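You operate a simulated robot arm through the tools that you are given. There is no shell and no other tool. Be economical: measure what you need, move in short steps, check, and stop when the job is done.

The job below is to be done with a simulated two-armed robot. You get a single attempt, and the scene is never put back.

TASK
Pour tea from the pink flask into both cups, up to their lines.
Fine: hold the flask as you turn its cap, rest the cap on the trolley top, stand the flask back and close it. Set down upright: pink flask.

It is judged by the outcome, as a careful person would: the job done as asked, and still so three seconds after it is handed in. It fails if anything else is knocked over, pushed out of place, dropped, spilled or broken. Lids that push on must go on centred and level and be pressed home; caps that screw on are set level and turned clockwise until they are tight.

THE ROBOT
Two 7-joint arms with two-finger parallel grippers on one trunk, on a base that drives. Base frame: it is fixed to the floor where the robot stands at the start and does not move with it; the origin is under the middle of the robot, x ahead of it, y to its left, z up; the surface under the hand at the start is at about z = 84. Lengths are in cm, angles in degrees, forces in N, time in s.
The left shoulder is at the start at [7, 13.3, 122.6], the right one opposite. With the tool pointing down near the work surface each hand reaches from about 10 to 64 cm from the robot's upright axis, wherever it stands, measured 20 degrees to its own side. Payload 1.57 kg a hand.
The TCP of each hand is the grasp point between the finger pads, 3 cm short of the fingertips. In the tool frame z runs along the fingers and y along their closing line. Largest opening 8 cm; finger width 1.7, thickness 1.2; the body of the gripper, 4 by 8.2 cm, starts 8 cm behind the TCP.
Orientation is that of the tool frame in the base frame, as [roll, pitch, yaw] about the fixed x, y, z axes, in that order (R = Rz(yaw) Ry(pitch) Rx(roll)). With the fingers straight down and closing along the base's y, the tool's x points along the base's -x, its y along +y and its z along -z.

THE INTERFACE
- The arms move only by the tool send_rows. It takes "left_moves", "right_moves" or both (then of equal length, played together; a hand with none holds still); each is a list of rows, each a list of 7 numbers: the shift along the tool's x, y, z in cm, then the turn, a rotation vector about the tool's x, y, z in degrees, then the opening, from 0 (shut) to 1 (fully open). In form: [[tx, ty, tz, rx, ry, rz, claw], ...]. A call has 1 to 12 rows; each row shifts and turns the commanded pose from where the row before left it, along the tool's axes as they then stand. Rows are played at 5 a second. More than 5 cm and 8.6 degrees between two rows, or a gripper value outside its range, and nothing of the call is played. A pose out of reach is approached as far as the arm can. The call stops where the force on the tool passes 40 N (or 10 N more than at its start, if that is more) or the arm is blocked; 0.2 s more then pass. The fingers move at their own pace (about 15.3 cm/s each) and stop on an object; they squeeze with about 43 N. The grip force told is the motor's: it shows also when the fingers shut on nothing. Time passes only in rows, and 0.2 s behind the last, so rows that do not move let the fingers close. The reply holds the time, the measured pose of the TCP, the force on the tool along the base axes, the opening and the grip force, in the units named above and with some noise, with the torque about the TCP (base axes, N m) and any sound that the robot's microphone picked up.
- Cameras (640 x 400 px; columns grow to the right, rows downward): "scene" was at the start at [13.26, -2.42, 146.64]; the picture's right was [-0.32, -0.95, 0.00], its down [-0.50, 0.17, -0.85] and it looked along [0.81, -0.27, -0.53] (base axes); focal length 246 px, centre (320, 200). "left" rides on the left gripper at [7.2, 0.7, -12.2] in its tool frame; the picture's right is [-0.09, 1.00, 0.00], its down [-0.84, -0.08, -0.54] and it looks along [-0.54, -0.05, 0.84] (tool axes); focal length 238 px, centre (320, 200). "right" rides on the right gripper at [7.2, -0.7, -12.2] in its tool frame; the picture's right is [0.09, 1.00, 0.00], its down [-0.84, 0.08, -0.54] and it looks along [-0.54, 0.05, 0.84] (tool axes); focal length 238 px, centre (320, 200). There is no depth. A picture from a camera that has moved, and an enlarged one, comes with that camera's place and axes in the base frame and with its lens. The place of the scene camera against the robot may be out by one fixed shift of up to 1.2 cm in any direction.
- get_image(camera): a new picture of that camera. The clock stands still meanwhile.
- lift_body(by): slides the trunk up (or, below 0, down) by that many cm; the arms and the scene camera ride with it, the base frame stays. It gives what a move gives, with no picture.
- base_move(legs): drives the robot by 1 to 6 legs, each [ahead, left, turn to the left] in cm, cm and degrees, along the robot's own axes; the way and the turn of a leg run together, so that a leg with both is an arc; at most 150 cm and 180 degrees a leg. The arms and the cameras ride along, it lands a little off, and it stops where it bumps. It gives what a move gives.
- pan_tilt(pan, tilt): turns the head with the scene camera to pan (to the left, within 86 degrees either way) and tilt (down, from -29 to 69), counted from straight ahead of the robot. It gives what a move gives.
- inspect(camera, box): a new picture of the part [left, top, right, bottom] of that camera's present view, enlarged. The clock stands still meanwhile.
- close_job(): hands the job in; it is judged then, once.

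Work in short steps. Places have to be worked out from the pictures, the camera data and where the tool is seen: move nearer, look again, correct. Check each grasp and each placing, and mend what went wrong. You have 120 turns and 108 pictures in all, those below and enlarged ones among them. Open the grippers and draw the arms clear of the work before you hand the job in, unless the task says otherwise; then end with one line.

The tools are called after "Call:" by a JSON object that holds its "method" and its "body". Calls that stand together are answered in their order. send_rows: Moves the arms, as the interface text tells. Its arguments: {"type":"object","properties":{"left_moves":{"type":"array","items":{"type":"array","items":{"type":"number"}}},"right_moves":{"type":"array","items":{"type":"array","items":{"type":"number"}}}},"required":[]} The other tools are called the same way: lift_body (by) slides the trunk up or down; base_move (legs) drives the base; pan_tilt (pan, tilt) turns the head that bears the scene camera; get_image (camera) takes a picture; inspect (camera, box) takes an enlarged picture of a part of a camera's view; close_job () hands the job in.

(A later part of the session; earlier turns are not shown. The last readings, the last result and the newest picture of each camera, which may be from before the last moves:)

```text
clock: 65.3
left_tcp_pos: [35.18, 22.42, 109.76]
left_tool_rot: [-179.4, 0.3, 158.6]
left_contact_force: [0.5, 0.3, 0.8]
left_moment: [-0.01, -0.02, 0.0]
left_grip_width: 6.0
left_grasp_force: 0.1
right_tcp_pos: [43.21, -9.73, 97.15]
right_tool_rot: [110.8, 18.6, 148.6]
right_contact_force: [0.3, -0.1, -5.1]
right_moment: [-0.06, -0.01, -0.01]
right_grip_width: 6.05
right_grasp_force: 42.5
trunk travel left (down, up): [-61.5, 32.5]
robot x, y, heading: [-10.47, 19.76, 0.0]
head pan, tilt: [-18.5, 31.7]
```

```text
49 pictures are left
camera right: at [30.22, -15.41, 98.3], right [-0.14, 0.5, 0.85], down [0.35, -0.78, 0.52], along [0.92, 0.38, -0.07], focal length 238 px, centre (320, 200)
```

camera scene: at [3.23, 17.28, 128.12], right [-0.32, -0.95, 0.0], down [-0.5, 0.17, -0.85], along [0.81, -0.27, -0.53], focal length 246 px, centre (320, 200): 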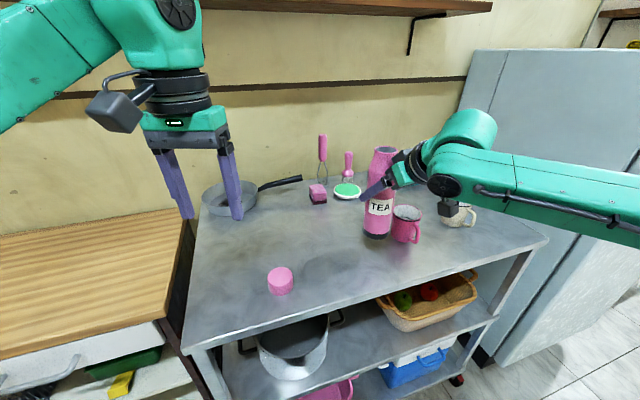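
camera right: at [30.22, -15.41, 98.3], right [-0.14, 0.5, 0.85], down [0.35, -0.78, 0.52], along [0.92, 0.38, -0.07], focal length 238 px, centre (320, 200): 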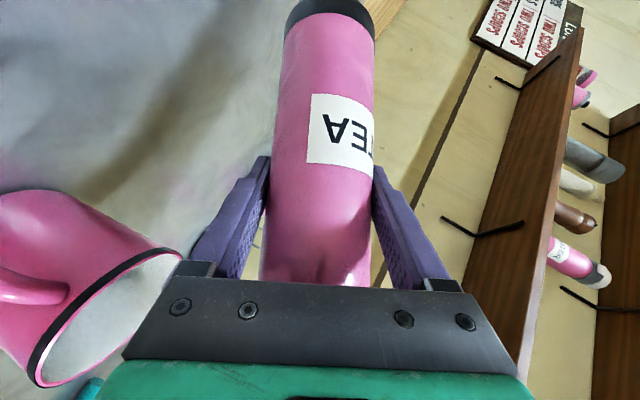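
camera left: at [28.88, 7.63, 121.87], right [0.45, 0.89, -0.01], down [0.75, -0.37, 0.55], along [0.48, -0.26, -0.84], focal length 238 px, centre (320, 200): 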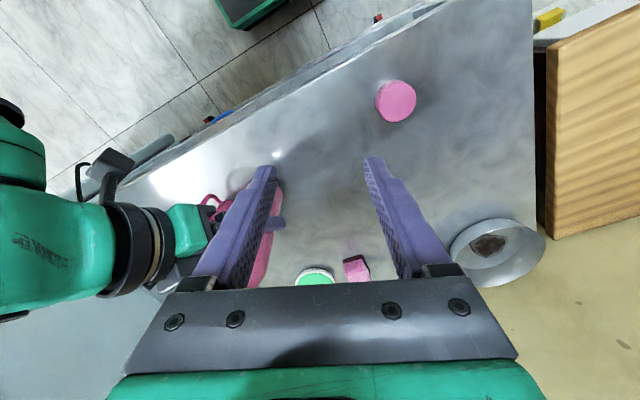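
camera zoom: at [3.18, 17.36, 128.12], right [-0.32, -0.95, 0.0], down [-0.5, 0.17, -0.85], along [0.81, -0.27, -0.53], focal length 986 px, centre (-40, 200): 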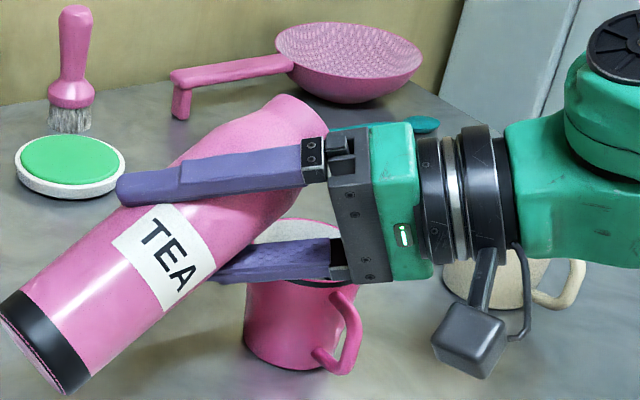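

Still dry at 62°. I raise 1 cm for clearance and go to about 70°.

Call:
{"method": "send_rows", "body": {"right_moves": [[-0.28, 0.91, -0.3, -2.9, 0, 2.75, 0], [0, 0, 0, -2.9, 0, 2.75, 0], [0, 0, 0, 0, 0, 0, 0]]}}

Call:
{"method": "inspect", "body": {"camera": "scene", "box": [360, 150, 460, 250]}}

```text
clock: 66.1
left_tcp_pos: [35.17, 22.32, 109.77]
left_tool_rot: [-179.5, 0.4, 158.5]
left_contact_force: [0.2, -0.4, 0.0]
left_moment: [0.02, -0.06, -0.02]
left_grip_width: 5.99
left_grasp_force: 0.0
right_tcp_pos: [43.23, -9.68, 98.03]
right_tool_rot: [104.5, 13.3, 146.8]
right_contact_force: [0.5, 0.0, -5.5]
right_moment: [-0.07, 0.05, 0.01]
right_grip_width: 6.04
right_grasp_force: 43.1
trunk travel left (down, up): [-61.5, 32.5]
robot x, y, heading: [-9.94, 19.89, -0.0]
head pan, tilt: [-18.5, 31.7]
```

```text
4.00 times, centred on (410, 200) of scene
camera zoom: at [3.18, 17.37, 128.13], right [-0.32, -0.95, 0.0], down [-0.5, 0.17, -0.85], along [0.81, -0.27, -0.53], focal length 986 px, centre (-40, 200)
```

zoom: 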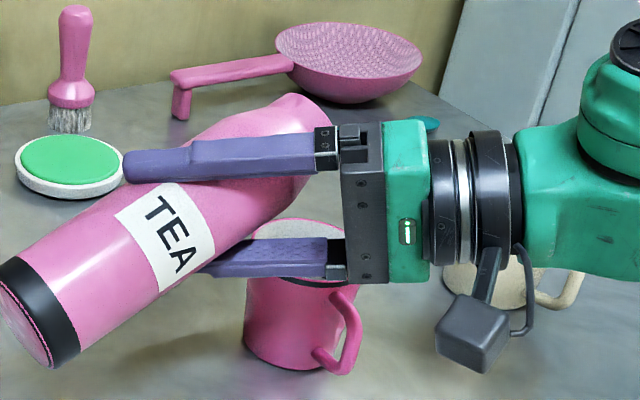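

At 70° nothing visible yet, so I continue to about 76°, then 80°.

Call:
{"method": "send_rows", "body": {"right_moves": [[0, 0, 0, -2.2, 0, 2.05, 0], [0, 0, 0, -2.2, 0, 2.05, 0], [0, 0, 0, 0, 0, 0, 0]]}}

Call:
{"method": "inspect", "body": {"camera": "scene", "box": [360, 150, 460, 250]}}

```text
clock: 66.9
left_tcp_pos: [35.13, 22.38, 109.82]
left_tool_rot: [-179.3, 0.2, 158.6]
left_contact_force: [-0.1, 0.6, -0.4]
left_moment: [0.0, 0.04, 0.0]
left_grip_width: 5.97
left_grasp_force: 0.0
right_tcp_pos: [42.72, -9.5, 98.61]
right_tool_rot: [100.2, 9.3, 145.7]
right_contact_force: [-0.1, -0.4, -4.7]
right_moment: [-0.1, 0.0, -0.04]
right_grip_width: 6.07
right_grasp_force: 42.8
right hand out of reach, approached as far as the arm can: row 2
trunk travel left (down, up): [-61.5, 32.5]
robot x, y, heading: [-10.14, 20.08, 0.0]
head pan, tilt: [-18.5, 31.7]
```

```text
4.00 times, centred on (410, 200) of scene
camera zoom: at [3.21, 17.36, 128.12], right [-0.32, -0.95, 0.0], down [-0.5, 0.17, -0.85], along [0.81, -0.27, -0.53], focal length 986 px, centre (-40, 200)
```

zoom: 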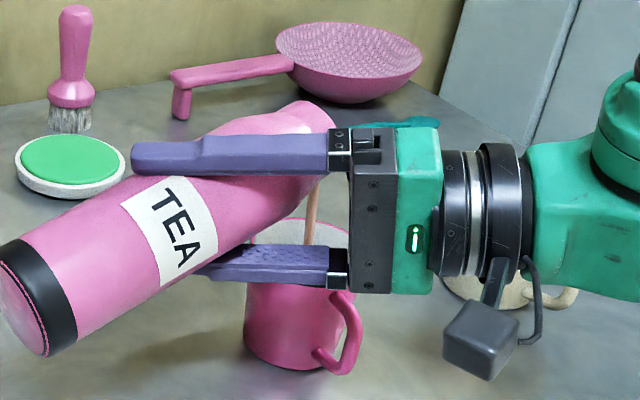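

The tea stream has started and falls into the cup. I hold for half a second and look again.

Call:
{"method": "send_rows", "body": {"right_moves": [[0, 0, 0, 0, 0, 0, 0], [0, 0, 0, 0, 0, 0, 0]]}}

Call:
{"method": "inspect", "body": {"camera": "scene", "box": [410, 185, 450, 225]}}

```text
clock: 67.5
left_tcp_pos: [35.14, 22.2, 109.82]
left_tool_rot: [-179.5, 0.3, 158.6]
left_contact_force: [-0.1, 0.0, 0.1]
left_moment: [-0.02, 0.03, 0.01]
left_grip_width: 6.0
left_grasp_force: 0.0
right_tcp_pos: [42.52, -9.52, 98.64]
right_tool_rot: [100.3, 9.3, 145.7]
right_contact_force: [0.9, 0.1, -5.0]
right_moment: [-0.06, -0.03, 0.02]
right_grip_width: 6.03
right_grasp_force: 43.0
trunk travel left (down, up): [-61.5, 32.5]
robot x, y, heading: [-10.14, 20.09, -0.2]
head pan, tilt: [-18.5, 31.7]
```

```text
10.00 times, centred on (430, 205) of scene
camera zoom: at [3.19, 17.34, 128.12], right [-0.32, -0.95, 0.0], down [-0.5, 0.17, -0.85], along [0.81, -0.27, -0.53], focal length 2464 px, centre (-780, 150)
```

zoom: 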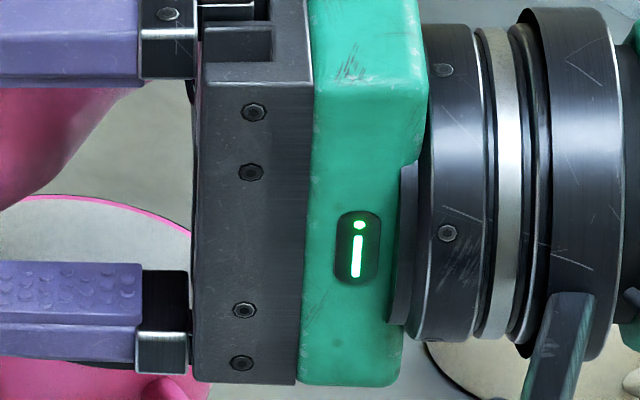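

The flow stops by itself at each angle, which makes it easy to control. But the wrist hit its limit at about 75°. I tilt back a bit, turn the whole pour direction 25° clockwise to gain range, and re-centre over the cup.

Call:
{"method": "send_rows", "body": {"right_moves": [[0, 0, 0, 5.8, 0, -5.5, 0], [0, 0, 0, 5.8, 0, -5.5, 0], [0, 0, 0, 2.87, -7.21, 3.02, 0], [0, 0, 0, 2.87, -7.21, 3.02, 0], [0, 0, 0, 2.87, -7.21, 3.02, 0], [-2.38, 0.12, 2.53, 0, 0, 0, 0]]}}

Call:
{"method": "inspect", "body": {"camera": "scene", "box": [340, 120, 500, 260]}}

```text
clock: 68.9
left_tcp_pos: [35.57, 22.33, 109.69]
left_tool_rot: [-179.5, 0.2, 158.6]
left_contact_force: [-0.4, 0.5, -1.0]
left_moment: [-0.02, 0.01, -0.01]
left_grip_width: 6.01
left_grasp_force: 0.0
right_tcp_pos: [46.16, -10.35, 98.55]
right_tool_rot: [112.7, 19.7, 124.2]
right_contact_force: [0.1, 0.4, -5.0]
right_moment: [-0.05, 0.02, 0.0]
right_grip_width: 6.06
right_grasp_force: 43.2
trunk travel left (down, up): [-61.5, 32.5]
robot x, y, heading: [-10.35, 20.04, 0.1]
head pan, tilt: [-18.5, 31.7]
```

```text
2.86 times, centred on (420, 190) of scene
camera zoom: at [3.42, 17.35, 128.09], right [-0.32, -0.95, 0.0], down [-0.5, 0.17, -0.85], along [0.81, -0.27, -0.53], focal length 704 px, centre (34, 229)
```

zoom: 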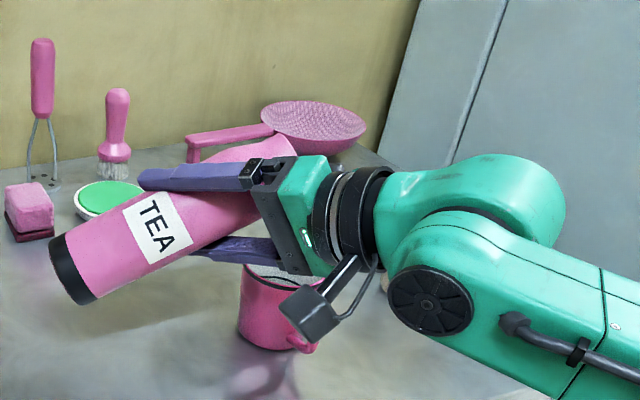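

I tilt forward again towards 78° and check reach and stream.

Call:
{"method": "send_rows", "body": {"right_moves": [[0, 0, 0, -5.8, 0, 5.5, 0], [0, 0, 0, -5.07, 0, 4.81, 0], [0, 0, 0, -2.2, 0, 2.05, 0]]}}

Call:
{"method": "inspect", "body": {"camera": "scene", "box": [360, 150, 460, 250]}}

Call:
{"method": "get_image", "body": {"camera": "right"}}

```text
clock: 69.7
left_tcp_pos: [35.21, 22.31, 109.84]
left_tool_rot: [-179.4, 0.3, 158.5]
left_contact_force: [1.3, 0.2, -0.2]
left_moment: [0.0, 0.0, 0.02]
left_grip_width: 6.01
left_grasp_force: 0.0
right_tcp_pos: [46.02, -10.29, 98.64]
right_tool_rot: [98.5, 7.8, 120.7]
right_contact_force: [0.4, -0.9, -4.7]
right_moment: [-0.05, 0.0, -0.01]
right_grip_width: 6.04
right_grasp_force: 43.0
trunk travel left (down, up): [-61.5, 32.5]
robot x, y, heading: [-9.94, 19.67, 0.4]
head pan, tilt: [-18.5, 31.7]
```

```text
4.00 times, centred on (410, 200) of scene
camera zoom: at [3.15, 17.35, 128.13], right [-0.32, -0.95, 0.0], down [-0.5, 0.17, -0.85], along [0.81, -0.27, -0.53], focal length 986 px, centre (-40, 200)
```

zoom: 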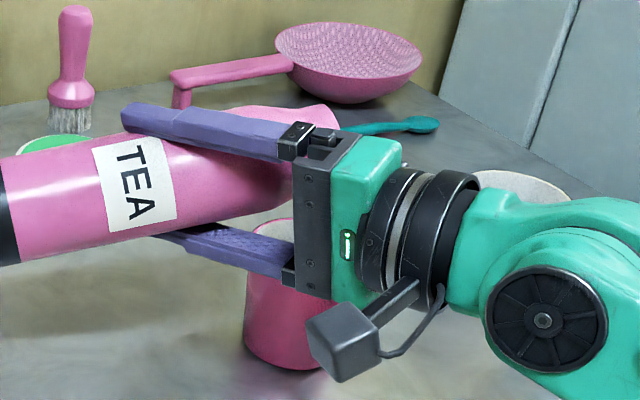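

```text
43 pictures are left
camera right: at [31.73, -10.16, 98.72], right [0.01, 0.27, 0.96], down [-0.04, -0.96, 0.27], along [1.0, -0.04, 0.0], focal length 238 px, centre (320, 200)
```

right: 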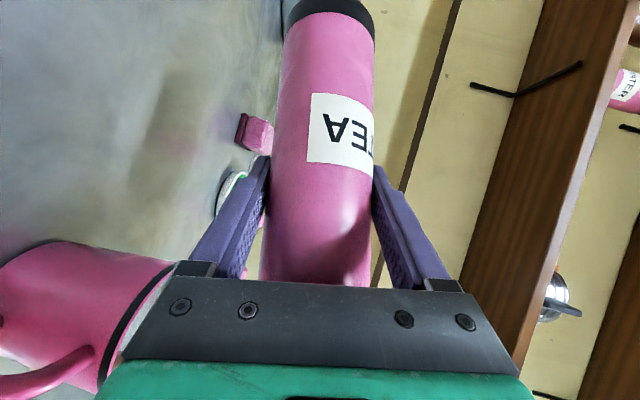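

The tilt is about 78.5°, with no reach trouble. I go to about 82°, let it settle, then tilt back and pull away to inspect the level.

Call:
{"method": "send_rows", "body": {"right_moves": [[0, 0, 0, -1.3, 0, 1.2, 0], [0, 0, 0, -1.3, 0, 1.2, 0], [0, 0, 0, 0, 0, 0, 0], [0, 0, 0, 0, 0, 0, 0], [0, 0, 0, 5.8, 0, -5.5, 0], [0, 0, 0, 5.8, 0, -5.5, 0], [0, 0, 0, 5.8, 0, -5.5, 0], [1.2, 3, 1.2, 0, 0, 0, 0], [1.2, 3, 1.2, 0, 0, 0, 0]]}}

Call:
{"method": "inspect", "body": {"camera": "scene", "box": [370, 180, 450, 250]}}

```text
clock: 71.7
left_tcp_pos: [35.35, 22.52, 109.81]
left_tool_rot: [-179.3, 0.3, 158.6]
left_contact_force: [-0.6, 0.0, 0.2]
left_moment: [0.03, 0.01, 0.0]
left_grip_width: 5.98
left_grasp_force: 0.1
right_tcp_pos: [47.64, -4.16, 102.06]
right_tool_rot: [114.6, 21.4, 124.9]
right_contact_force: [0.5, -0.1, -4.0]
right_moment: [-0.04, 0.05, 0.02]
right_grip_width: 6.04
right_grasp_force: 42.8
trunk travel left (down, up): [-61.5, 32.5]
robot x, y, heading: [-9.88, 19.81, 0.0]
head pan, tilt: [-18.5, 31.7]
```

```text
5.71 times, centred on (410, 215) of scene
camera zoom: at [3.25, 17.49, 128.11], right [-0.32, -0.95, 0.0], down [-0.5, 0.17, -0.85], along [0.81, -0.27, -0.53], focal length 1408 px, centre (-194, 114)
```

zoom: 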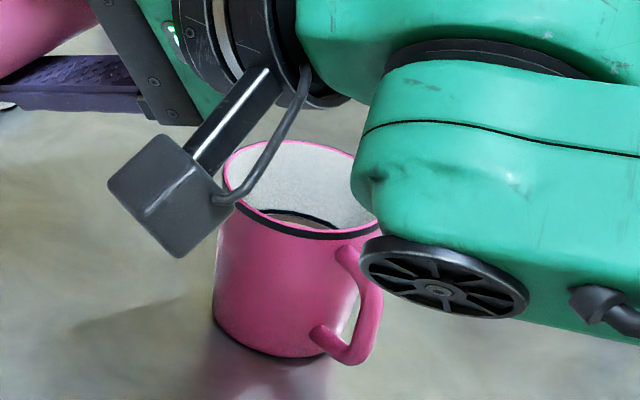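

The liquid is already visible near the line. I zoom in closer.

Call:
{"method": "inspect", "body": {"camera": "scene", "box": [392, 202, 422, 226]}}

```text
16.00 times, centred on (407, 214) of scene
camera zoom: at [3.25, 17.49, 128.11], right [-0.32, -0.95, 0.0], down [-0.5, 0.17, -0.85], along [0.81, -0.27, -0.53], focal length 3942 px, centre (-1072, -24)
```

zoom: 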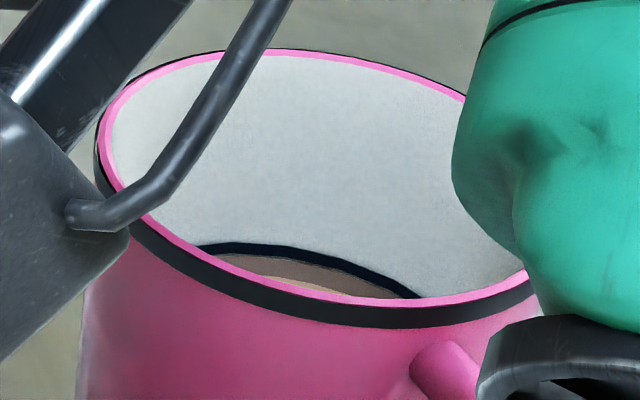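

It looks close to the line but it's ambiguous at this shallow angle. I raise the trunk 25 cm (arms ride along) for a steeper look.

Call:
{"method": "lift_body", "body": {"by": 25}}

Call:
{"method": "inspect", "body": {"camera": "scene", "box": [370, 210, 470, 310]}}

```text
clock: 74.2
left_tcp_pos: [35.25, 22.28, 134.8]
left_tool_rot: [-179.4, 0.2, 158.6]
left_contact_force: [-0.3, 0.1, -1.0]
left_moment: [0.03, -0.02, 0.01]
left_grip_width: 6.02
left_grasp_force: 0.2
right_tcp_pos: [47.69, -4.47, 126.92]
right_tool_rot: [114.6, 21.3, 124.8]
right_contact_force: [-0.2, 0.2, -3.1]
right_moment: [-0.04, 0.03, -0.02]
right_grip_width: 6.04
right_grasp_force: 43.0
trunk travel left (down, up): [-86.5, 7.5]
robot x, y, heading: [-10.48, 19.53, 0.1]
head pan, tilt: [-18.5, 31.7]
```

```text
4.00 times, centred on (420, 260) of scene
camera zoom: at [3.21, 17.35, 153.12], right [-0.32, -0.95, 0.0], down [-0.5, 0.17, -0.85], along [0.81, -0.27, -0.53], focal length 986 px, centre (-80, -40)
```

zoom: 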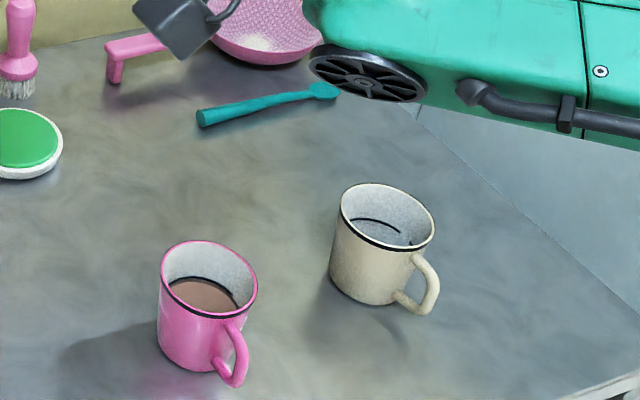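

Excellent view. I enlarge the pink cup.

Call:
{"method": "inspect", "body": {"camera": "scene", "box": [376, 266, 408, 294]}}

```text
14.29 times, centred on (392, 280) of scene
camera zoom: at [3.21, 17.35, 153.12], right [-0.32, -0.95, 0.0], down [-0.5, 0.17, -0.85], along [0.81, -0.27, -0.53], focal length 3520 px, centre (-709, -943)
```

zoom: 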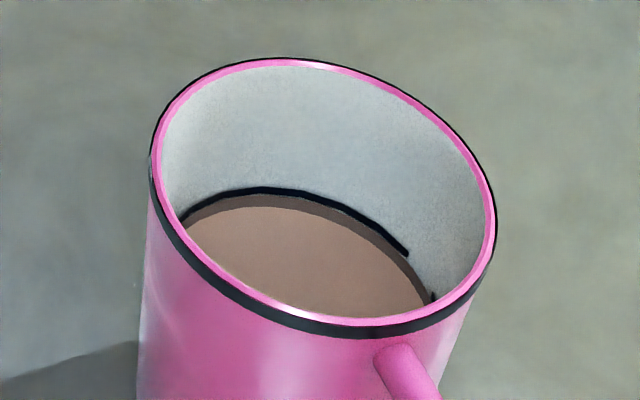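

The tea surface meets the line's lower edge, and the darker crescent looks like the wall's shadow, so pink is filled to its line. For the beige cup at [45.1, -36.3], I drive the base 17 cm right with everything held high, then rotate the pour direction so the flask's bottom stays clear of the pink cup.

Call:
{"method": "base_move", "body": {"legs": [[0, -17, 0]]}}

Call:
{"method": "send_rows", "body": {"right_moves": [[0, 0, 0, 2.43, -5.66, 2.56, 0], [0, 0, 0, 2.43, -5.66, 2.56, 0], [0, 0, 0, 2.43, -5.66, 2.56, 0], [-3.68, -1.08, 1.1, 0, 0, 0, 0], [-3.68, -1.08, 1.1, 0, 0, 0, 0]]}}

Call:
{"method": "get_image", "body": {"camera": "scene"}}

```text
clock: 75.7
left_tcp_pos: [35.32, 5.76, 134.78]
left_tool_rot: [-179.3, 0.4, 158.7]
left_contact_force: [-1.2, 0.2, 0.1]
left_moment: [-0.04, -0.02, -0.03]
left_grip_width: 5.98
left_grasp_force: 0.0
right_tcp_pos: [47.62, -20.99, 127.26]
right_tool_rot: [114.7, 21.5, 125.0]
right_contact_force: [0.0, 0.6, -4.0]
right_moment: [-0.1, 0.05, 0.0]
right_grip_width: 6.02
right_grasp_force: 43.3
trunk travel left (down, up): [-86.5, 7.5]
robot x, y, heading: [-10.15, 2.68, 0.0]
head pan, tilt: [-18.5, 31.7]
```

```text
clock: 76.9
left_tcp_pos: [35.35, 5.07, 134.72]
left_tool_rot: [-179.5, 0.3, 158.6]
left_contact_force: [0.5, 0.2, -0.9]
left_moment: [0.05, -0.01, -0.01]
left_grip_width: 5.96
left_grasp_force: 0.1
right_tcp_pos: [50.92, -29.01, 126.94]
right_tool_rot: [114.4, 21.4, 104.8]
right_contact_force: [-0.2, -0.7, -3.9]
right_moment: [-0.04, 0.02, 0.04]
right_grip_width: 6.02
right_grasp_force: 43.2
trunk travel left (down, up): [-86.5, 7.5]
robot x, y, heading: [-10.4, 2.6, 0.2]
head pan, tilt: [-18.5, 31.7]
```

```text
38 pictures are left
camera scene: at [3.3, 0.08, 153.11], right [-0.32, -0.95, 0.0], down [-0.5, 0.17, -0.85], along [0.81, -0.27, -0.53], focal length 246 px, centre (320, 200)
```

scene: 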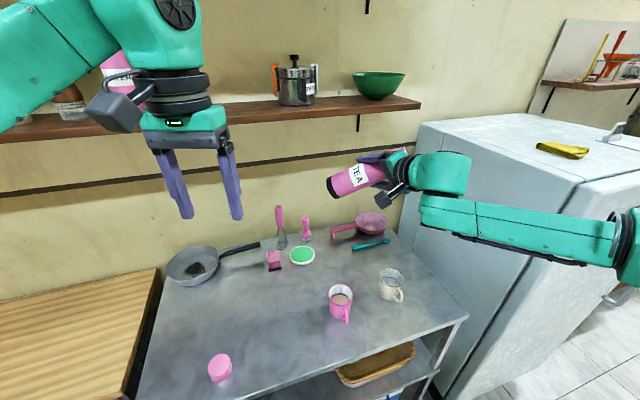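

Clear. I lower the trunk 20 cm so the flask is above the rims, before tilting.

Call:
{"method": "lift_body", "body": {"by": -20}}

Call:
{"method": "send_rows", "body": {"right_moves": [[0, 0, 0, -5.8, 0, 5.5, 0], [0, 0, 0, -5.8, 0, 5.5, 0], [0, 0, 0, -4.35, 0, 4.13, 0]]}}

Call:
{"method": "get_image", "body": {"camera": "scene"}}

```text
clock: 79.1
left_tcp_pos: [35.23, 5.31, 114.84]
left_tool_rot: [-179.4, 0.4, 158.6]
left_contact_force: [0.0, 0.2, 0.4]
left_moment: [0.04, 0.02, -0.01]
left_grip_width: 6.03
left_grasp_force: 0.1
right_tcp_pos: [50.82, -28.85, 106.86]
right_tool_rot: [114.5, 21.4, 104.9]
right_contact_force: [-0.6, 0.7, -4.7]
right_moment: [0.01, 0.01, 0.0]
right_grip_width: 6.05
right_grasp_force: 43.3
trunk travel left (down, up): [-66.5, 27.5]
robot x, y, heading: [-10.4, 2.56, 0.3]
head pan, tilt: [-18.5, 31.7]
```

```text
clock: 79.9
left_tcp_pos: [35.15, 5.3, 114.86]
left_tool_rot: [-179.5, 0.3, 158.8]
left_contact_force: [-0.4, 0.0, -0.4]
left_moment: [0.01, 0.0, -0.03]
left_grip_width: 6.0
left_grasp_force: 0.1
right_tcp_pos: [49.91, -29.17, 108.76]
right_tool_rot: [98.0, 6.9, 100.7]
right_contact_force: [0.4, -0.3, -2.3]
right_moment: [-0.04, 0.03, -0.02]
right_grip_width: 6.0
right_grasp_force: 43.1
right hand out of reach, approached as far as the arm can: row 3
trunk travel left (down, up): [-66.5, 27.5]
robot x, y, heading: [-10.39, 2.72, 0.2]
head pan, tilt: [-18.5, 31.7]
```

```text
37 pictures are left
camera scene: at [3.11, 0.3, 133.14], right [-0.31, -0.95, 0.0], down [-0.5, 0.17, -0.85], along [0.81, -0.27, -0.53], focal length 246 px, centre (320, 200)
```

scene: 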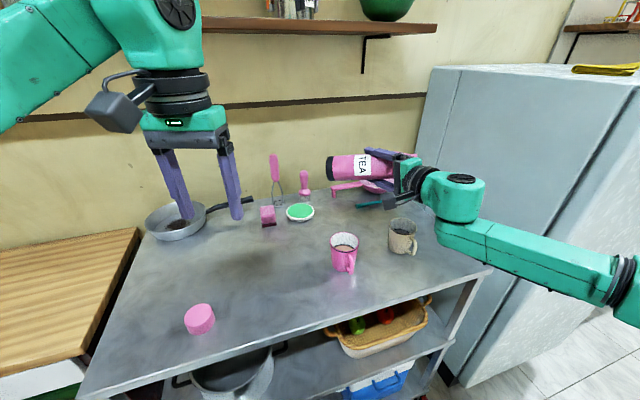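

The wrist is near its limit again at 80°. I test whether a higher hand relative to the shoulder frees it by raising the hand 8 cm and nudging it back into position.

Call:
{"method": "send_rows", "body": {"right_moves": [[-0.5, 3.9, -0.5, 0, 0, 0, 0], [-0.5, 3.9, -0.5, 0, 0, 0, 0], [-0.6, 0, 0.6, 0, 0, 0, 0]]}}

```text
clock: 80.7
left_tcp_pos: [35.31, 5.17, 114.8]
left_tool_rot: [-179.4, 0.4, 158.7]
left_contact_force: [-0.9, 0.0, 0.0]
left_moment: [0.02, -0.01, -0.01]
left_grip_width: 6.0
left_grasp_force: 0.0
right_tcp_pos: [50.84, -29.82, 116.49]
right_tool_rot: [97.4, 6.9, 100.6]
right_contact_force: [1.0, 0.0, -4.0]
right_moment: [-0.03, 0.1, 0.0]
right_grip_width: 6.05
right_grasp_force: 43.2
trunk travel left (down, up): [-66.5, 27.5]
robot x, y, heading: [-9.96, 2.46, -0.1]
head pan, tilt: [-18.5, 31.7]
```

No flags, so a higher hand relative to the shoulder works. I lower the trunk 17 cm to bring the mouth to pouring height and nudge the lip over the beige cup's centre.

Call:
{"method": "lift_body", "body": {"by": -16.5}}

Call:
{"method": "send_rows", "body": {"right_moves": [[1.53, 0.24, 0.45, 0, 0, 0, 0], [0, 0, 0, 0, 0, 0, 0]]}}

Call:
{"method": "get_image", "body": {"camera": "right"}}

Call:
{"method": "inspect", "body": {"camera": "scene", "box": [320, 100, 480, 240]}}

```text
clock: 82.6
left_tcp_pos: [35.12, 5.2, 98.25]
left_tool_rot: [-179.3, 0.4, 158.7]
left_contact_force: [0.1, 0.6, 1.7]
left_moment: [0.02, 0.0, -0.01]
left_grip_width: 6.0
left_grasp_force: 0.1
right_tcp_pos: [50.66, -29.8, 100.15]
right_tool_rot: [97.3, 6.7, 100.5]
right_contact_force: [0.5, -0.1, -4.5]
right_moment: [-0.05, 0.07, -0.01]
right_grip_width: 6.03
right_grasp_force: 43.2
trunk travel left (down, up): [-50.0, 44.0]
robot x, y, heading: [-9.9, 3.09, 0.3]
head pan, tilt: [-18.5, 31.7]
```

```text
clock: 83.2
left_tcp_pos: [35.14, 5.23, 98.3]
left_tool_rot: [-179.4, 0.4, 158.6]
left_contact_force: [0.5, 1.3, 0.1]
left_moment: [-0.01, 0.01, -0.01]
left_grip_width: 6.01
left_grasp_force: 0.1
right_tcp_pos: [50.75, -28.0, 100.06]
right_tool_rot: [97.4, 6.9, 100.6]
right_contact_force: [-1.0, -0.7, -3.9]
right_moment: [-0.05, 0.04, -0.02]
right_grip_width: 6.03
right_grasp_force: 42.2
trunk travel left (down, up): [-50.0, 44.0]
robot x, y, heading: [-10.2, 2.8, 0.1]
head pan, tilt: [-18.5, 31.7]
```

```text
36 pictures are left
camera right: at [37.45, -23.09, 100.08], right [0.09, 0.23, 0.97], down [-0.37, -0.9, 0.25], along [0.93, -0.38, 0.01], focal length 238 px, centre (320, 200)
```

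right: 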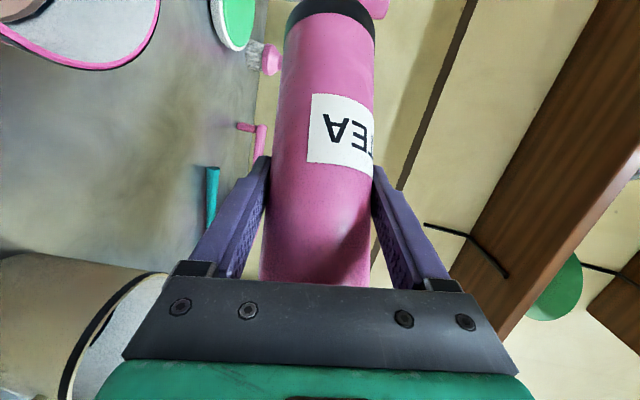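

```text
2.86 times, centred on (400, 170) of scene
camera zoom: at [3.18, 0.27, 116.63], right [-0.31, -0.95, 0.0], down [-0.5, 0.17, -0.85], along [0.81, -0.27, -0.53], focal length 704 px, centre (91, 286)
```

zoom: 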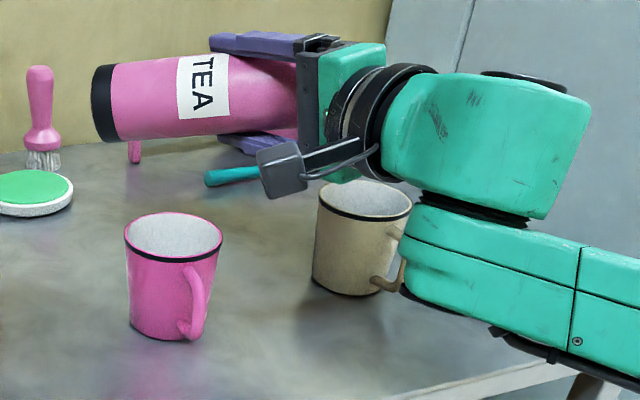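

The lip is over the beige cup at about [45.1, -35.7]. I tilt on to about 84° and look for the stream.

Call:
{"method": "send_rows", "body": {"right_moves": [[0, 0, 0, -1.45, 0, 1.38, 0], [0, 0, 0, -1.45, 0, 1.38, 0]]}}

Call:
{"method": "inspect", "body": {"camera": "scene", "box": [370, 120, 450, 190]}}

```text
clock: 83.8
left_tcp_pos: [35.23, 5.38, 98.32]
left_tool_rot: [-179.3, 0.4, 158.7]
left_contact_force: [-0.8, 0.4, -0.1]
left_moment: [0.02, 0.03, 0.01]
left_grip_width: 5.99
left_grasp_force: 0.0
right_tcp_pos: [50.89, -28.06, 100.13]
right_tool_rot: [94.5, 4.2, 100.3]
right_contact_force: [-0.1, 0.1, -4.0]
right_moment: [-0.03, 0.05, -0.01]
right_grip_width: 6.07
right_grasp_force: 42.6
trunk travel left (down, up): [-50.0, 44.0]
robot x, y, heading: [-10.38, 2.6, 0.0]
head pan, tilt: [-18.5, 31.7]
```

```text
5.71 times, centred on (410, 155) of scene
camera zoom: at [3.2, 0.3, 116.63], right [-0.31, -0.95, 0.0], down [-0.5, 0.17, -0.85], along [0.81, -0.27, -0.53], focal length 1408 px, centre (-194, 457)
```

zoom: 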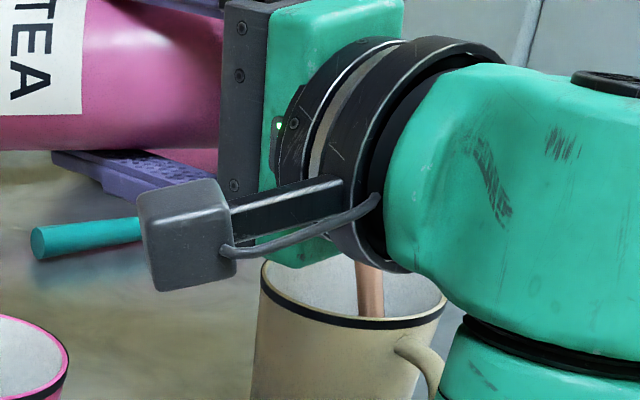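

The stream goes into the beige cup. I continue to about 86.5°, let it settle, then tilt back to check.

Call:
{"method": "send_rows", "body": {"right_moves": [[0, 0, 0, -0.9, 0, 0.85, 0], [0, 0, 0, -0.9, 0, 0.85, 0], [0, 0, 0, 0, 0, 0, 0], [0, 0, 0, 0, 0, 0, 0], [0, 0, 0, 0, 0, 0, 0], [0, 0, 0, 5.8, 0, -5.5, 0], [0, 0, 0, 5.8, 0, -5.5, 0]]}}

Call:
{"method": "lift_body", "body": {"by": 30}}

Call:
{"method": "get_image", "body": {"camera": "scene"}}

```text
clock: 85.4
left_tcp_pos: [35.2, 5.44, 98.21]
left_tool_rot: [-179.3, 0.4, 158.6]
left_contact_force: [-0.4, -0.4, 0.3]
left_moment: [-0.02, -0.03, 0.01]
left_grip_width: 5.99
left_grasp_force: 0.1
right_tcp_pos: [50.98, -27.97, 100.17]
right_tool_rot: [104.6, 13.5, 101.9]
right_contact_force: [0.0, 0.0, -2.2]
right_moment: [-0.01, 0.04, 0.02]
right_grip_width: 6.04
right_grasp_force: 43.0
trunk travel left (down, up): [-50.0, 44.0]
robot x, y, heading: [-10.32, 2.84, 0.1]
head pan, tilt: [-18.5, 31.7]
```

```text
clock: 88.4
left_tcp_pos: [35.12, 5.3, 128.29]
left_tool_rot: [-179.4, 0.3, 158.8]
left_contact_force: [-0.1, -0.4, 0.8]
left_moment: [0.03, 0.02, -0.01]
left_grip_width: 6.0
left_grasp_force: 0.0
right_tcp_pos: [50.93, -28.15, 130.12]
right_tool_rot: [104.6, 13.5, 101.9]
right_contact_force: [0.4, 0.3, -2.7]
right_moment: [-0.05, 0.03, 0.03]
right_grip_width: 6.01
right_grasp_force: 42.6
trunk travel left (down, up): [-80.0, 14.0]
robot x, y, heading: [-9.85, 2.88, 0.1]
head pan, tilt: [-18.5, 31.7]
```

```text
33 pictures are left
camera scene: at [3.21, 0.31, 146.62], right [-0.31, -0.95, 0.0], down [-0.5, 0.17, -0.85], along [0.81, -0.27, -0.53], focal length 246 px, centre (320, 200)
```

scene: 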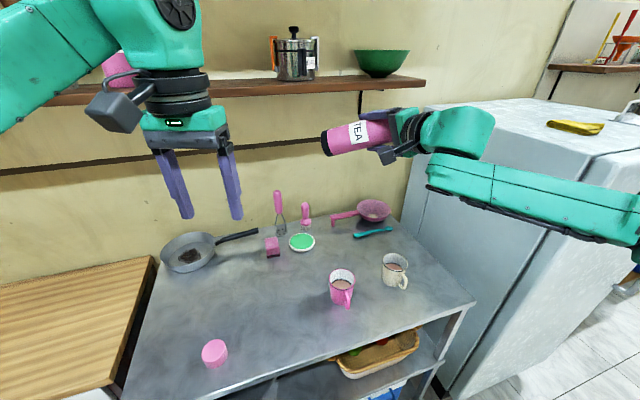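

Now I enlarge both cups.

Call:
{"method": "inspect", "body": {"camera": "scene", "box": [378, 248, 414, 278]}}

Call:
{"method": "inspect", "body": {"camera": "scene", "box": [324, 264, 360, 294]}}

```text
13.33 times, centred on (396, 263) of scene
camera zoom: at [3.21, 0.31, 146.62], right [-0.31, -0.95, 0.0], down [-0.5, 0.17, -0.85], along [0.81, -0.27, -0.53], focal length 3285 px, centre (-693, -640)
```

zoom: 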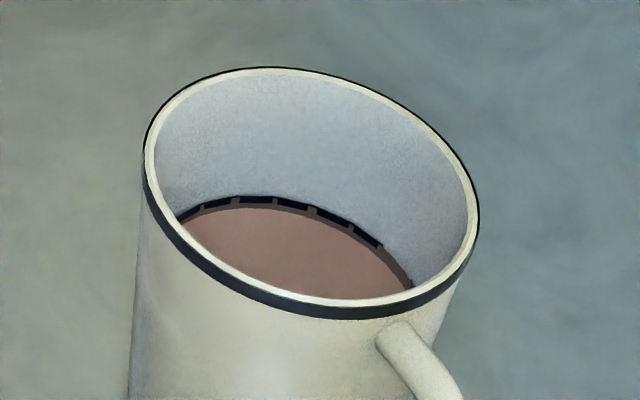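

```text
13.33 times, centred on (342, 279) of scene
camera zoom: at [3.21, 0.31, 146.62], right [-0.31, -0.95, 0.0], down [-0.5, 0.17, -0.85], along [0.81, -0.27, -0.53], focal length 3285 px, centre (27, -853)
```

zoom: 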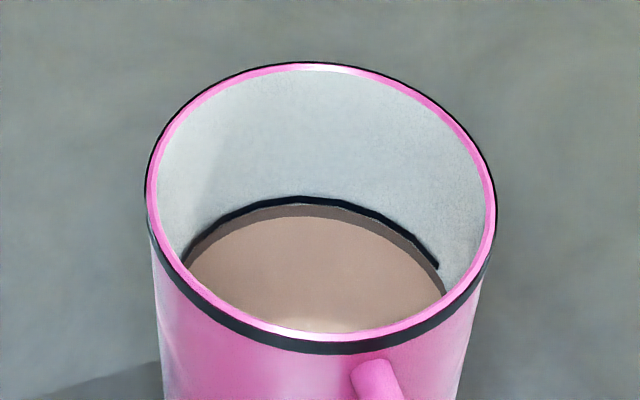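

I zoom in tightly on the beige waterline to interpret the dark ring.

Call:
{"method": "inspect", "body": {"camera": "scene", "box": [390, 259, 402, 267]}}

Call:
{"method": "inspect", "body": {"camera": "scene", "box": [336, 275, 348, 283]}}

```text
16.00 times, centred on (396, 263) of scene
camera zoom: at [3.21, 0.31, 146.62], right [-0.31, -0.95, 0.0], down [-0.5, 0.17, -0.85], along [0.81, -0.27, -0.53], focal length 3942 px, centre (-896, -808)
```

zoom: 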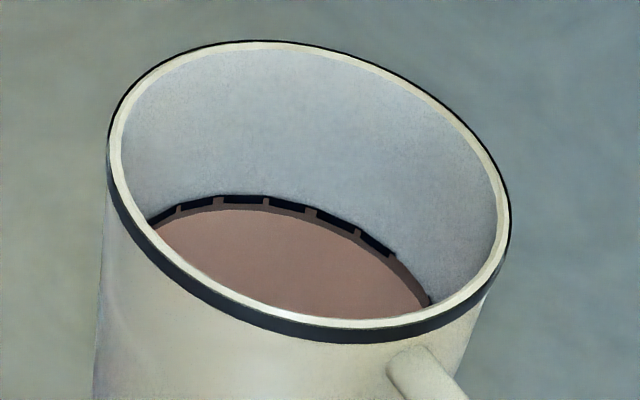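

```text
16.00 times, centred on (342, 279) of scene
camera zoom: at [3.21, 0.31, 146.62], right [-0.31, -0.95, 0.0], down [-0.5, 0.17, -0.85], along [0.81, -0.27, -0.53], focal length 3942 px, centre (-32, -1064)
```

zoom: 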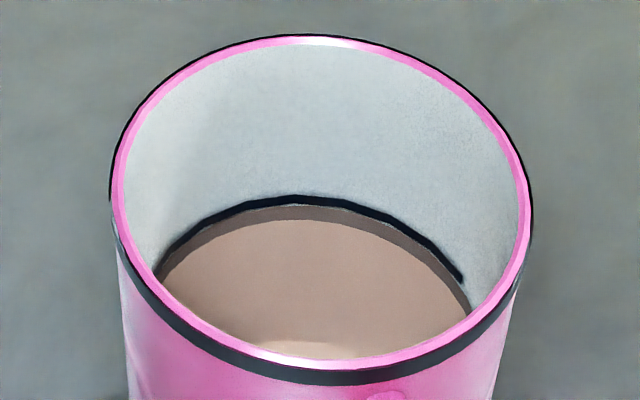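

Both cups read at their lines: the tea's edge meets the mark in each. Now I bring the flask upright and start turning the left hand back to the cap orientation.

Call:
{"method": "send_rows", "body": {"right_moves": [[0, 0, 0, 5.65, 0, -5.36, 0], [0, 0, 0, 5.65, 0, -5.36, 0], [0, 0, 0, 5.65, 0, -5.36, 0], [0, 0, 0, 5.65, 0, -5.36, 0], [0, 0, 0, 5.65, 0, -5.36, 0], [0, 0, 0, 5.65, 0, -5.36, 0], [0, 0, 0, 5.65, 0, -5.36, 0], [0, 0, 0, 5.65, 0, -5.36, 0], [0, 0, 0, 5.65, 0, -5.36, 0], [0, 0, 0, 0, 0, 0, 0], [0, 0, 0, 0, 0, 0, 0], [0, 0, 0, 0, 0, 0, 0]], "left_moves": [[-0.53, 3.3, 2, 0, 0, 0, 0.75], [-0.53, 3.3, 2, 0, 0, 0, 0.75], [-0.53, 3.3, 2, 0, 0, 0, 0.75], [0, 0, 0, 0, 0, -8.5, 0.75], [0, 0, 0, 0, 0, -8.5, 0.75], [0, 0, 0, 0, 0, -8.5, 0.75], [0, 0, 0, 0, 0, -8.5, 0.75], [0, 0, 0, 0, 0, -8.5, 0.75], [0, 0, 0, 0, 0, -8.5, 0.75], [0, 0, 0, 0, 0, -8.5, 0.75], [0, 0, 0, 0, 0, -8.5, 0.75], [0, 0, 0, 0, 0, -8.5, 0.75]]}}

```text
clock: 91.0
left_tcp_pos: [40.36, 13.87, 122.3]
left_tool_rot: [-179.5, -0.5, -124.7]
left_contact_force: [0.1, 0.3, -0.2]
left_moment: [-0.01, -0.02, 0.0]
left_grip_width: 5.97
left_grasp_force: 0.1
right_tcp_pos: [50.84, -27.95, 130.11]
right_tool_rot: [179.8, 43.4, 143.4]
right_contact_force: [-0.1, -0.3, -2.6]
right_moment: [0.01, -0.02, -0.01]
right_grip_width: 6.05
right_grasp_force: 42.9
trunk travel left (down, up): [-80.0, 14.0]
robot x, y, heading: [-10.05, 2.78, 0.2]
head pan, tilt: [-18.5, 31.7]
```

Upright. I yaw the right hand back to its earlier grasp heading and continue winding the left wrist.

Call:
{"method": "send_rows", "body": {"right_moves": [[0, 0, 0, -5.85, 0, -6.16, 0], [0, 0, 0, -5.85, 0, -6.16, 0], [0, 0, 0, -5.85, 0, -6.16, 0], [0, 0, 0, -5.85, 0, -6.16, 0], [0, 0, 0, -5.85, 0, -6.16, 0], [0, 0, 0, -5.85, 0, -6.16, 0], [0, 0, 0, -5.85, 0, -6.16, 0], [0, 0, 0, -5.85, 0, -6.16, 0], [0, 0, 0, -5.85, 0, -6.16, 0], [1.2, 4.7, 0.7, 0, 0, 0, 0], [1.2, 4.7, 0.7, 0, 0, 0, 0], [1.2, 4.7, 0.7, 0, 0, 0, 0]], "left_moves": [[0, 0, 0, 0, 0, -8.45, 0.75], [0, 0, 0, 0, 0, -8.45, 0.75], [0, 0, 0, 0, 0, -8.45, 0.75], [0, 0, 0, 0, 0, -8.45, 0.75], [0, 0, 0, 0, 0, -8.45, 0.75], [0, 0, 0, 0, 0, -8.45, 0.75], [0, 0, 0, 0, 0, -8.45, 0.75], [0, 0, 0, 0, 0, -8.45, 0.75], [0, 0, 0, 0, 0, -8.45, 0.75], [0, 0, 0, 0, 0, -8.45, 0.75], [0, 0, 0, 0, 0, -8.45, 0.75], [0, 0, 0, 0, 0, -8.45, 0.75]]}}

```text
clock: 93.6
left_tcp_pos: [40.19, 13.96, 122.18]
left_tool_rot: [179.3, -0.4, -23.3]
left_contact_force: [-0.3, -0.2, 0.0]
left_moment: [-0.01, 0.03, -0.03]
left_grip_width: 6.01
left_grasp_force: 0.0
right_tcp_pos: [40.85, -17.59, 126.24]
right_tool_rot: [179.8, 43.8, -140.2]
right_contact_force: [0.6, 0.3, -2.2]
right_moment: [0.01, 0.05, 0.01]
right_grip_width: 6.04
right_grasp_force: 42.8
trunk travel left (down, up): [-80.0, 14.0]
robot x, y, heading: [-9.86, 3.08, 0.2]
head pan, tilt: [-18.5, 31.7]
```

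I finish the left wrist winding and bring the flask to the front-centre position at a safe height.

Call:
{"method": "send_rows", "body": {"right_moves": [[1.34, 2.66, 3.2, 0, 0, 0, 0], [1.34, 2.66, 3.2, 0, 0, 0, 0], [1.34, 2.66, 3.2, 0, 0, 0, 0], [1.34, 2.66, 3.2, 0, 0, 0, 0], [1.34, 2.66, 3.2, 0, 0, 0, 0]], "left_moves": [[0, 0, 0, 0, 0, -8.45, 0.75], [0, 0, 0, 0, 0, -8.45, 0.75], [0, 0, 0, 0, 0, -8.45, 0.75], [0, 0, 0, 0, 0, -8.45, 0.75], [0, 0, 0, 0, 0, -8.45, 0.75]]}}

Call:
{"method": "lift_body", "body": {"by": -6.5}}

Call:
{"method": "get_image", "body": {"camera": "left"}}

Call:
{"method": "get_image", "body": {"camera": "scene"}}

```text
clock: 94.8
left_tcp_pos: [40.36, 13.97, 122.12]
left_tool_rot: [179.3, 0.2, 19.0]
left_contact_force: [0.1, -0.2, 1.1]
left_moment: [-0.04, 0.03, -0.03]
left_grip_width: 6.0
left_grasp_force: 0.0
right_tcp_pos: [37.18, -3.48, 109.96]
right_tool_rot: [179.6, 43.6, -140.1]
right_contact_force: [-0.3, 0.6, -2.7]
right_moment: [-0.01, 0.02, 0.01]
right_grip_width: 6.06
right_grasp_force: 43.1
trunk travel left (down, up): [-80.0, 14.0]
robot x, y, heading: [-9.99, 2.84, 0.2]
head pan, tilt: [-18.5, 31.7]
```

```text
clock: 95.8
left_tcp_pos: [40.3, 13.83, 115.7]
left_tool_rot: [179.3, 0.1, 18.9]
left_contact_force: [0.6, -0.6, 0.0]
left_moment: [0.0, 0.02, 0.0]
left_grip_width: 6.03
left_grasp_force: 0.0
right_tcp_pos: [37.15, -3.67, 103.6]
right_tool_rot: [179.9, 43.8, -140.1]
right_contact_force: [-0.5, -0.1, -2.8]
right_moment: [-0.03, 0.02, 0.0]
right_grip_width: 6.06
right_grasp_force: 42.6
trunk travel left (down, up): [-73.5, 20.5]
robot x, y, heading: [-9.92, 2.55, -0.2]
head pan, tilt: [-18.5, 31.7]
```

```text
28 pictures are left
camera left: at [47.39, 15.78, 127.84], right [0.23, -0.97, 0.01], down [-0.82, -0.19, 0.54], along [-0.53, -0.14, -0.84], focal length 238 px, centre (320, 200)
```

left: 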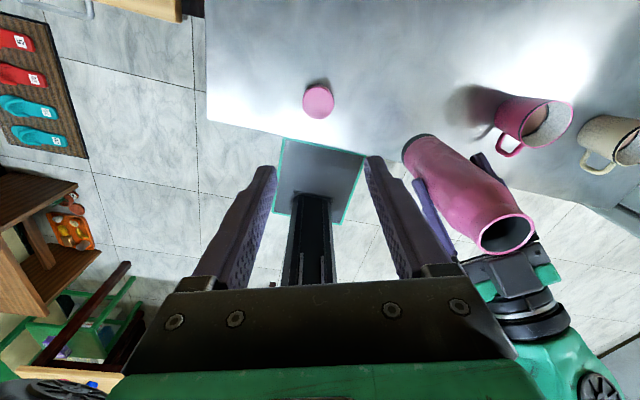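

```text
27 pictures are left
camera scene: at [3.16, 0.36, 140.13], right [-0.31, -0.95, 0.0], down [-0.5, 0.17, -0.85], along [0.81, -0.27, -0.53], focal length 246 px, centre (320, 200)
```

scene: 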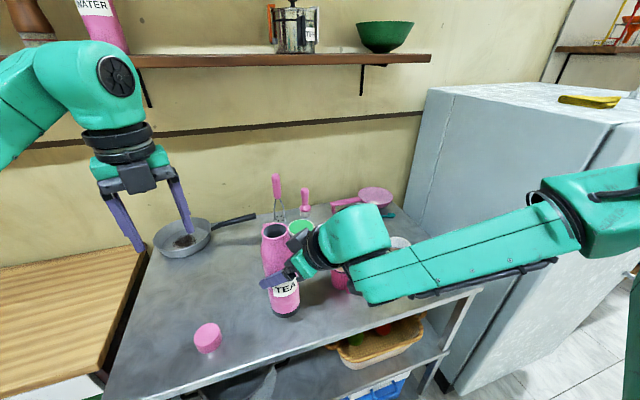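

The cap is directly below the left hand ([40.1, 13.8]). I descend to the former release height and grip it.

Call:
{"method": "send_rows", "body": {"left_moves": [[0, 0, 4.5, 0, 0, 0, 0.75], [0, 0, 4.5, 0, 0, 0, 0.75], [0, 0, 4.5, 0, 0, 0, 0.75], [0, 0, 4.5, 0, 0, 0, 0.75], [0, 0, 4, 0, 0, 0, 0.75], [0, 0, 3, 0, 0, 0, 0.75], [0, 0, 1.7, 0, 0, 0, 0.75], [0, 0, 0, 0, 0, 0, 0.68], [0, 0, 0, 0, 0, 0, 0], [0, 0, 0, 0, 0, 0, 0]]}}

Call:
{"method": "inspect", "body": {"camera": "scene", "box": [130, 240, 290, 380]}}

```text
clock: 98.0
left_tcp_pos: [40.39, 13.45, 89.05]
left_tool_rot: [179.3, 0.1, 18.8]
left_contact_force: [0.1, 0.2, -1.1]
left_moment: [-0.02, -0.01, 0.0]
left_grip_width: 4.97
left_grasp_force: 42.9
right_tcp_pos: [37.15, -3.67, 103.53]
right_tool_rot: [179.7, 43.8, -140.0]
right_contact_force: [-1.4, -0.1, -2.9]
right_moment: [0.0, 0.03, 0.01]
right_grip_width: 6.02
right_grasp_force: 43.2
trunk travel left (down, up): [-73.5, 20.5]
robot x, y, heading: [-10.11, 2.5, 0.1]
head pan, tilt: [-18.5, 31.7]
```

```text
2.86 times, centred on (210, 310) of scene
camera zoom: at [3.19, 0.34, 140.13], right [-0.31, -0.95, 0.0], down [-0.5, 0.17, -0.85], along [0.81, -0.27, -0.53], focal length 704 px, centre (634, -114)
```

zoom: 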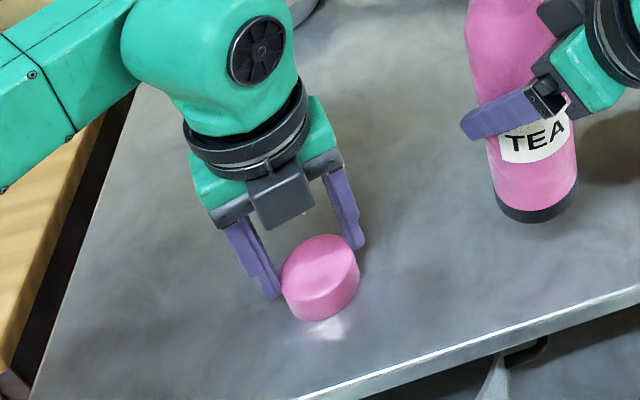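

The grip may be a chord about 0.6 cm off the cap's centre. I reopen, shift along tool -x by 0.6 cm, and regrip, comparing the width.

Call:
{"method": "send_rows", "body": {"left_moves": [[0, 0, 0, 0, 0, 0, 0.75], [0, 0, 0, 0, 0, 0, 0.75], [-0.6, 0, 0, 0, 0, 0, 0.75], [0, 0, 0, 0, 0, 0, 0.68], [0, 0, 0, 0, 0, 0, 0], [0, 0, 0, 0, 0, 0, 0]]}}

Call:
{"method": "get_image", "body": {"camera": "left"}}

```text
clock: 99.4
left_tcp_pos: [39.88, 13.22, 88.83]
left_tool_rot: [179.3, 0.1, 18.7]
left_contact_force: [0.8, 0.5, 1.3]
left_moment: [-0.07, -0.02, 0.0]
left_grip_width: 4.96
left_grasp_force: 42.8
right_tcp_pos: [37.13, -3.6, 103.62]
right_tool_rot: [179.8, 43.9, -140.0]
right_contact_force: [0.0, 0.1, -2.6]
right_moment: [0.0, 0.01, -0.05]
right_grip_width: 6.05
right_grasp_force: 42.9
trunk travel left (down, up): [-73.5, 20.5]
robot x, y, heading: [-10.21, 3.1, 0.1]
head pan, tilt: [-18.5, 31.7]
```

```text
25 pictures are left
camera left: at [46.93, 15.17, 101.13], right [0.23, -0.97, 0.01], down [-0.82, -0.19, 0.54], along [-0.53, -0.14, -0.84], focal length 238 px, centre (320, 200)
```

left: 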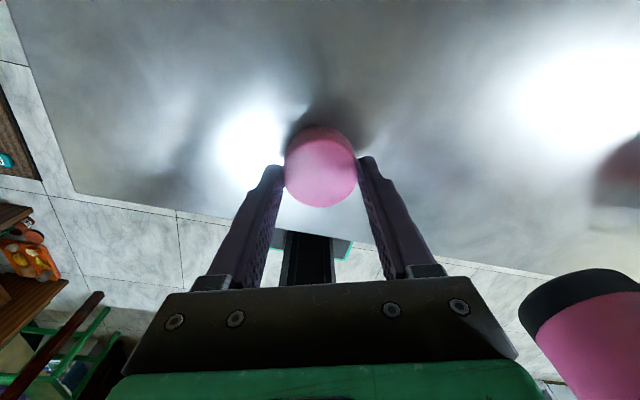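

The camera geometry says the original grip was the centred one: the cap now sits at tool +x by about 0.7 cm. I shift back and regrip.

Call:
{"method": "send_rows", "body": {"left_moves": [[0, 0, 0, 0, 0, 0, 0.75], [0, 0, 0, 0, 0, 0, 0.75], [0.7, 0, 0, 0, 0, 0, 0.75], [0, 0, 0, 0, 0, 0, 0.68], [0, 0, 0, 0, 0, 0, 0], [0, 0, 0, 0, 0, 0, 0]]}}

Call:
{"method": "get_image", "body": {"camera": "left"}}

```text
clock: 100.8
left_tcp_pos: [40.49, 13.6, 89.01]
left_tool_rot: [179.3, 0.2, 18.9]
left_contact_force: [-0.2, 0.4, -1.3]
left_moment: [-0.01, -0.01, -0.02]
left_grip_width: 4.94
left_grasp_force: 42.3
right_tcp_pos: [37.16, -3.65, 103.57]
right_tool_rot: [179.8, 43.7, -140.0]
right_contact_force: [-0.3, 0.3, -1.9]
right_moment: [0.0, -0.01, -0.02]
right_grip_width: 6.04
right_grasp_force: 42.8
trunk travel left (down, up): [-73.5, 20.5]
robot x, y, heading: [-10.01, 2.65, -0.1]
head pan, tilt: [-18.5, 31.7]
```

```text
24 pictures are left
camera left: at [47.61, 15.38, 101.08], right [0.23, -0.97, 0.01], down [-0.82, -0.19, 0.54], along [-0.53, -0.14, -0.84], focal length 238 px, centre (320, 200)
```

left: 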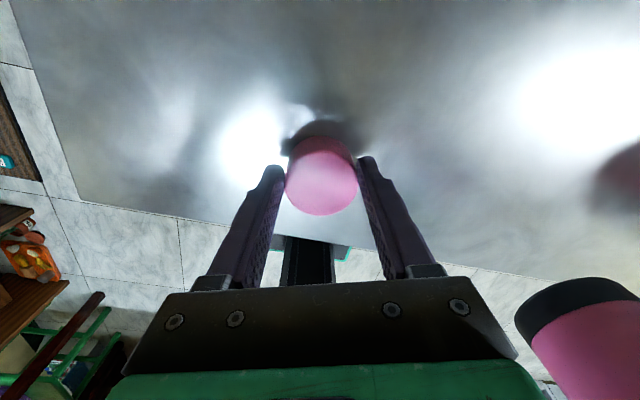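

Centred now. I lift the cap, bring it above the flask, and lower the flask to its earlier holding height with a small levelling correction.

Call:
{"method": "send_rows", "body": {"left_moves": [[0, 0, -4.7, 0, 0, 0, 0], [0, 0, -4.7, 0, 0, 0, 0], [0, 0, -4.7, 0, 0, 0, 0], [0, 0, -4.7, 0, 0, 0, 0], [0, 0, -4.7, 0, 0, 0, 0], [0, 0, -4.7, 0, 0, 0, 0], [-2.17, 3.75, 0, 0, 0, 0, 0], [-2.17, 3.75, 0, 0, 0, 0, 0], [-2.17, 3.75, 0, 0, 0, 0, 0], [-2.17, 3.75, 0, 0, 0, 0, 0]], "right_moves": [[2.13, 0, 2.25, 0, -0.65, 0, 0], [2.13, 0, 2.25, 0, -0.65, 0, 0], [0, 0, 0, 0, 0, 0, 0], [0, 0, 0, 0, 0, 0, 0], [0, 0, 0, 0, 0, 0, 0], [0, 0, 0, 0, 0, 0, 0], [0, 0, 0, 0, 0, 0, 0], [0, 0, 0, 0, 0, 0, 0], [0, 0, 0, 0, 0, 0, 0], [0, 0, 0, 0, 0, 0, 0]]}}

Call:
{"method": "get_image", "body": {"camera": "left"}}

Call:
{"method": "inspect", "body": {"camera": "scene", "box": [200, 160, 360, 320]}}

```text
clock: 103.0
left_tcp_pos: [36.92, -3.46, 117.26]
left_tool_rot: [179.4, 0.1, 18.8]
left_contact_force: [-0.3, -0.8, 0.1]
left_moment: [0.01, -0.03, 0.0]
left_grip_width: 4.96
left_grasp_force: 43.7
right_tcp_pos: [37.27, -3.84, 97.4]
right_tool_rot: [179.7, 45.3, -140.2]
right_contact_force: [-0.3, -1.1, -2.6]
right_moment: [0.0, 0.0, -0.02]
right_grip_width: 6.06
right_grasp_force: 42.9
trunk travel left (down, up): [-73.5, 20.5]
robot x, y, heading: [-10.27, 2.74, 0.0]
head pan, tilt: [-18.5, 31.7]
```

```text
23 pictures are left
camera left: at [44.06, -1.59, 129.47], right [0.23, -0.97, 0.01], down [-0.82, -0.19, 0.54], along [-0.53, -0.14, -0.84], focal length 238 px, centre (320, 200)
```

left: 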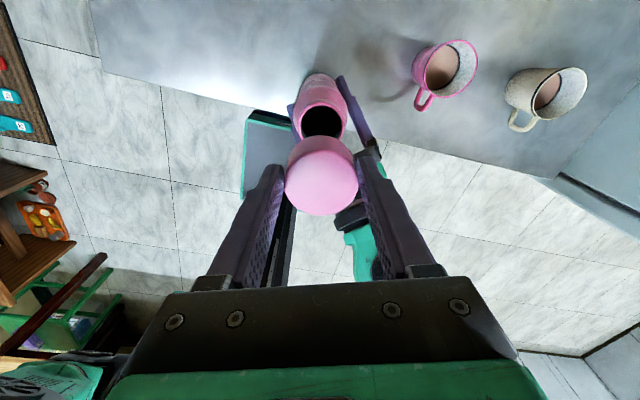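

```text
2.50 times, centred on (280, 240) of scene
camera zoom: at [3.11, 0.0, 140.13], right [-0.32, -0.95, 0.0], down [-0.5, 0.17, -0.85], along [0.81, -0.27, -0.53], focal length 616 px, centre (420, 100)
```

zoom: 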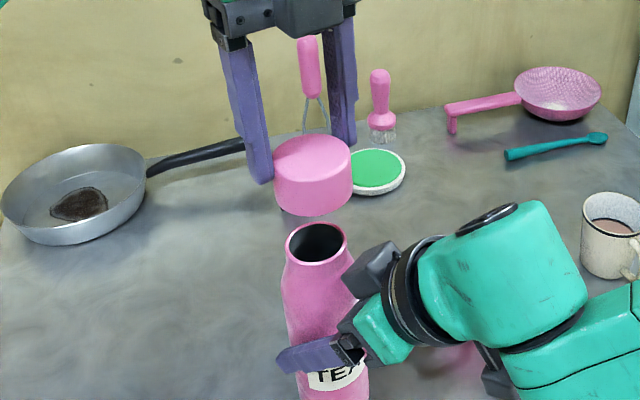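

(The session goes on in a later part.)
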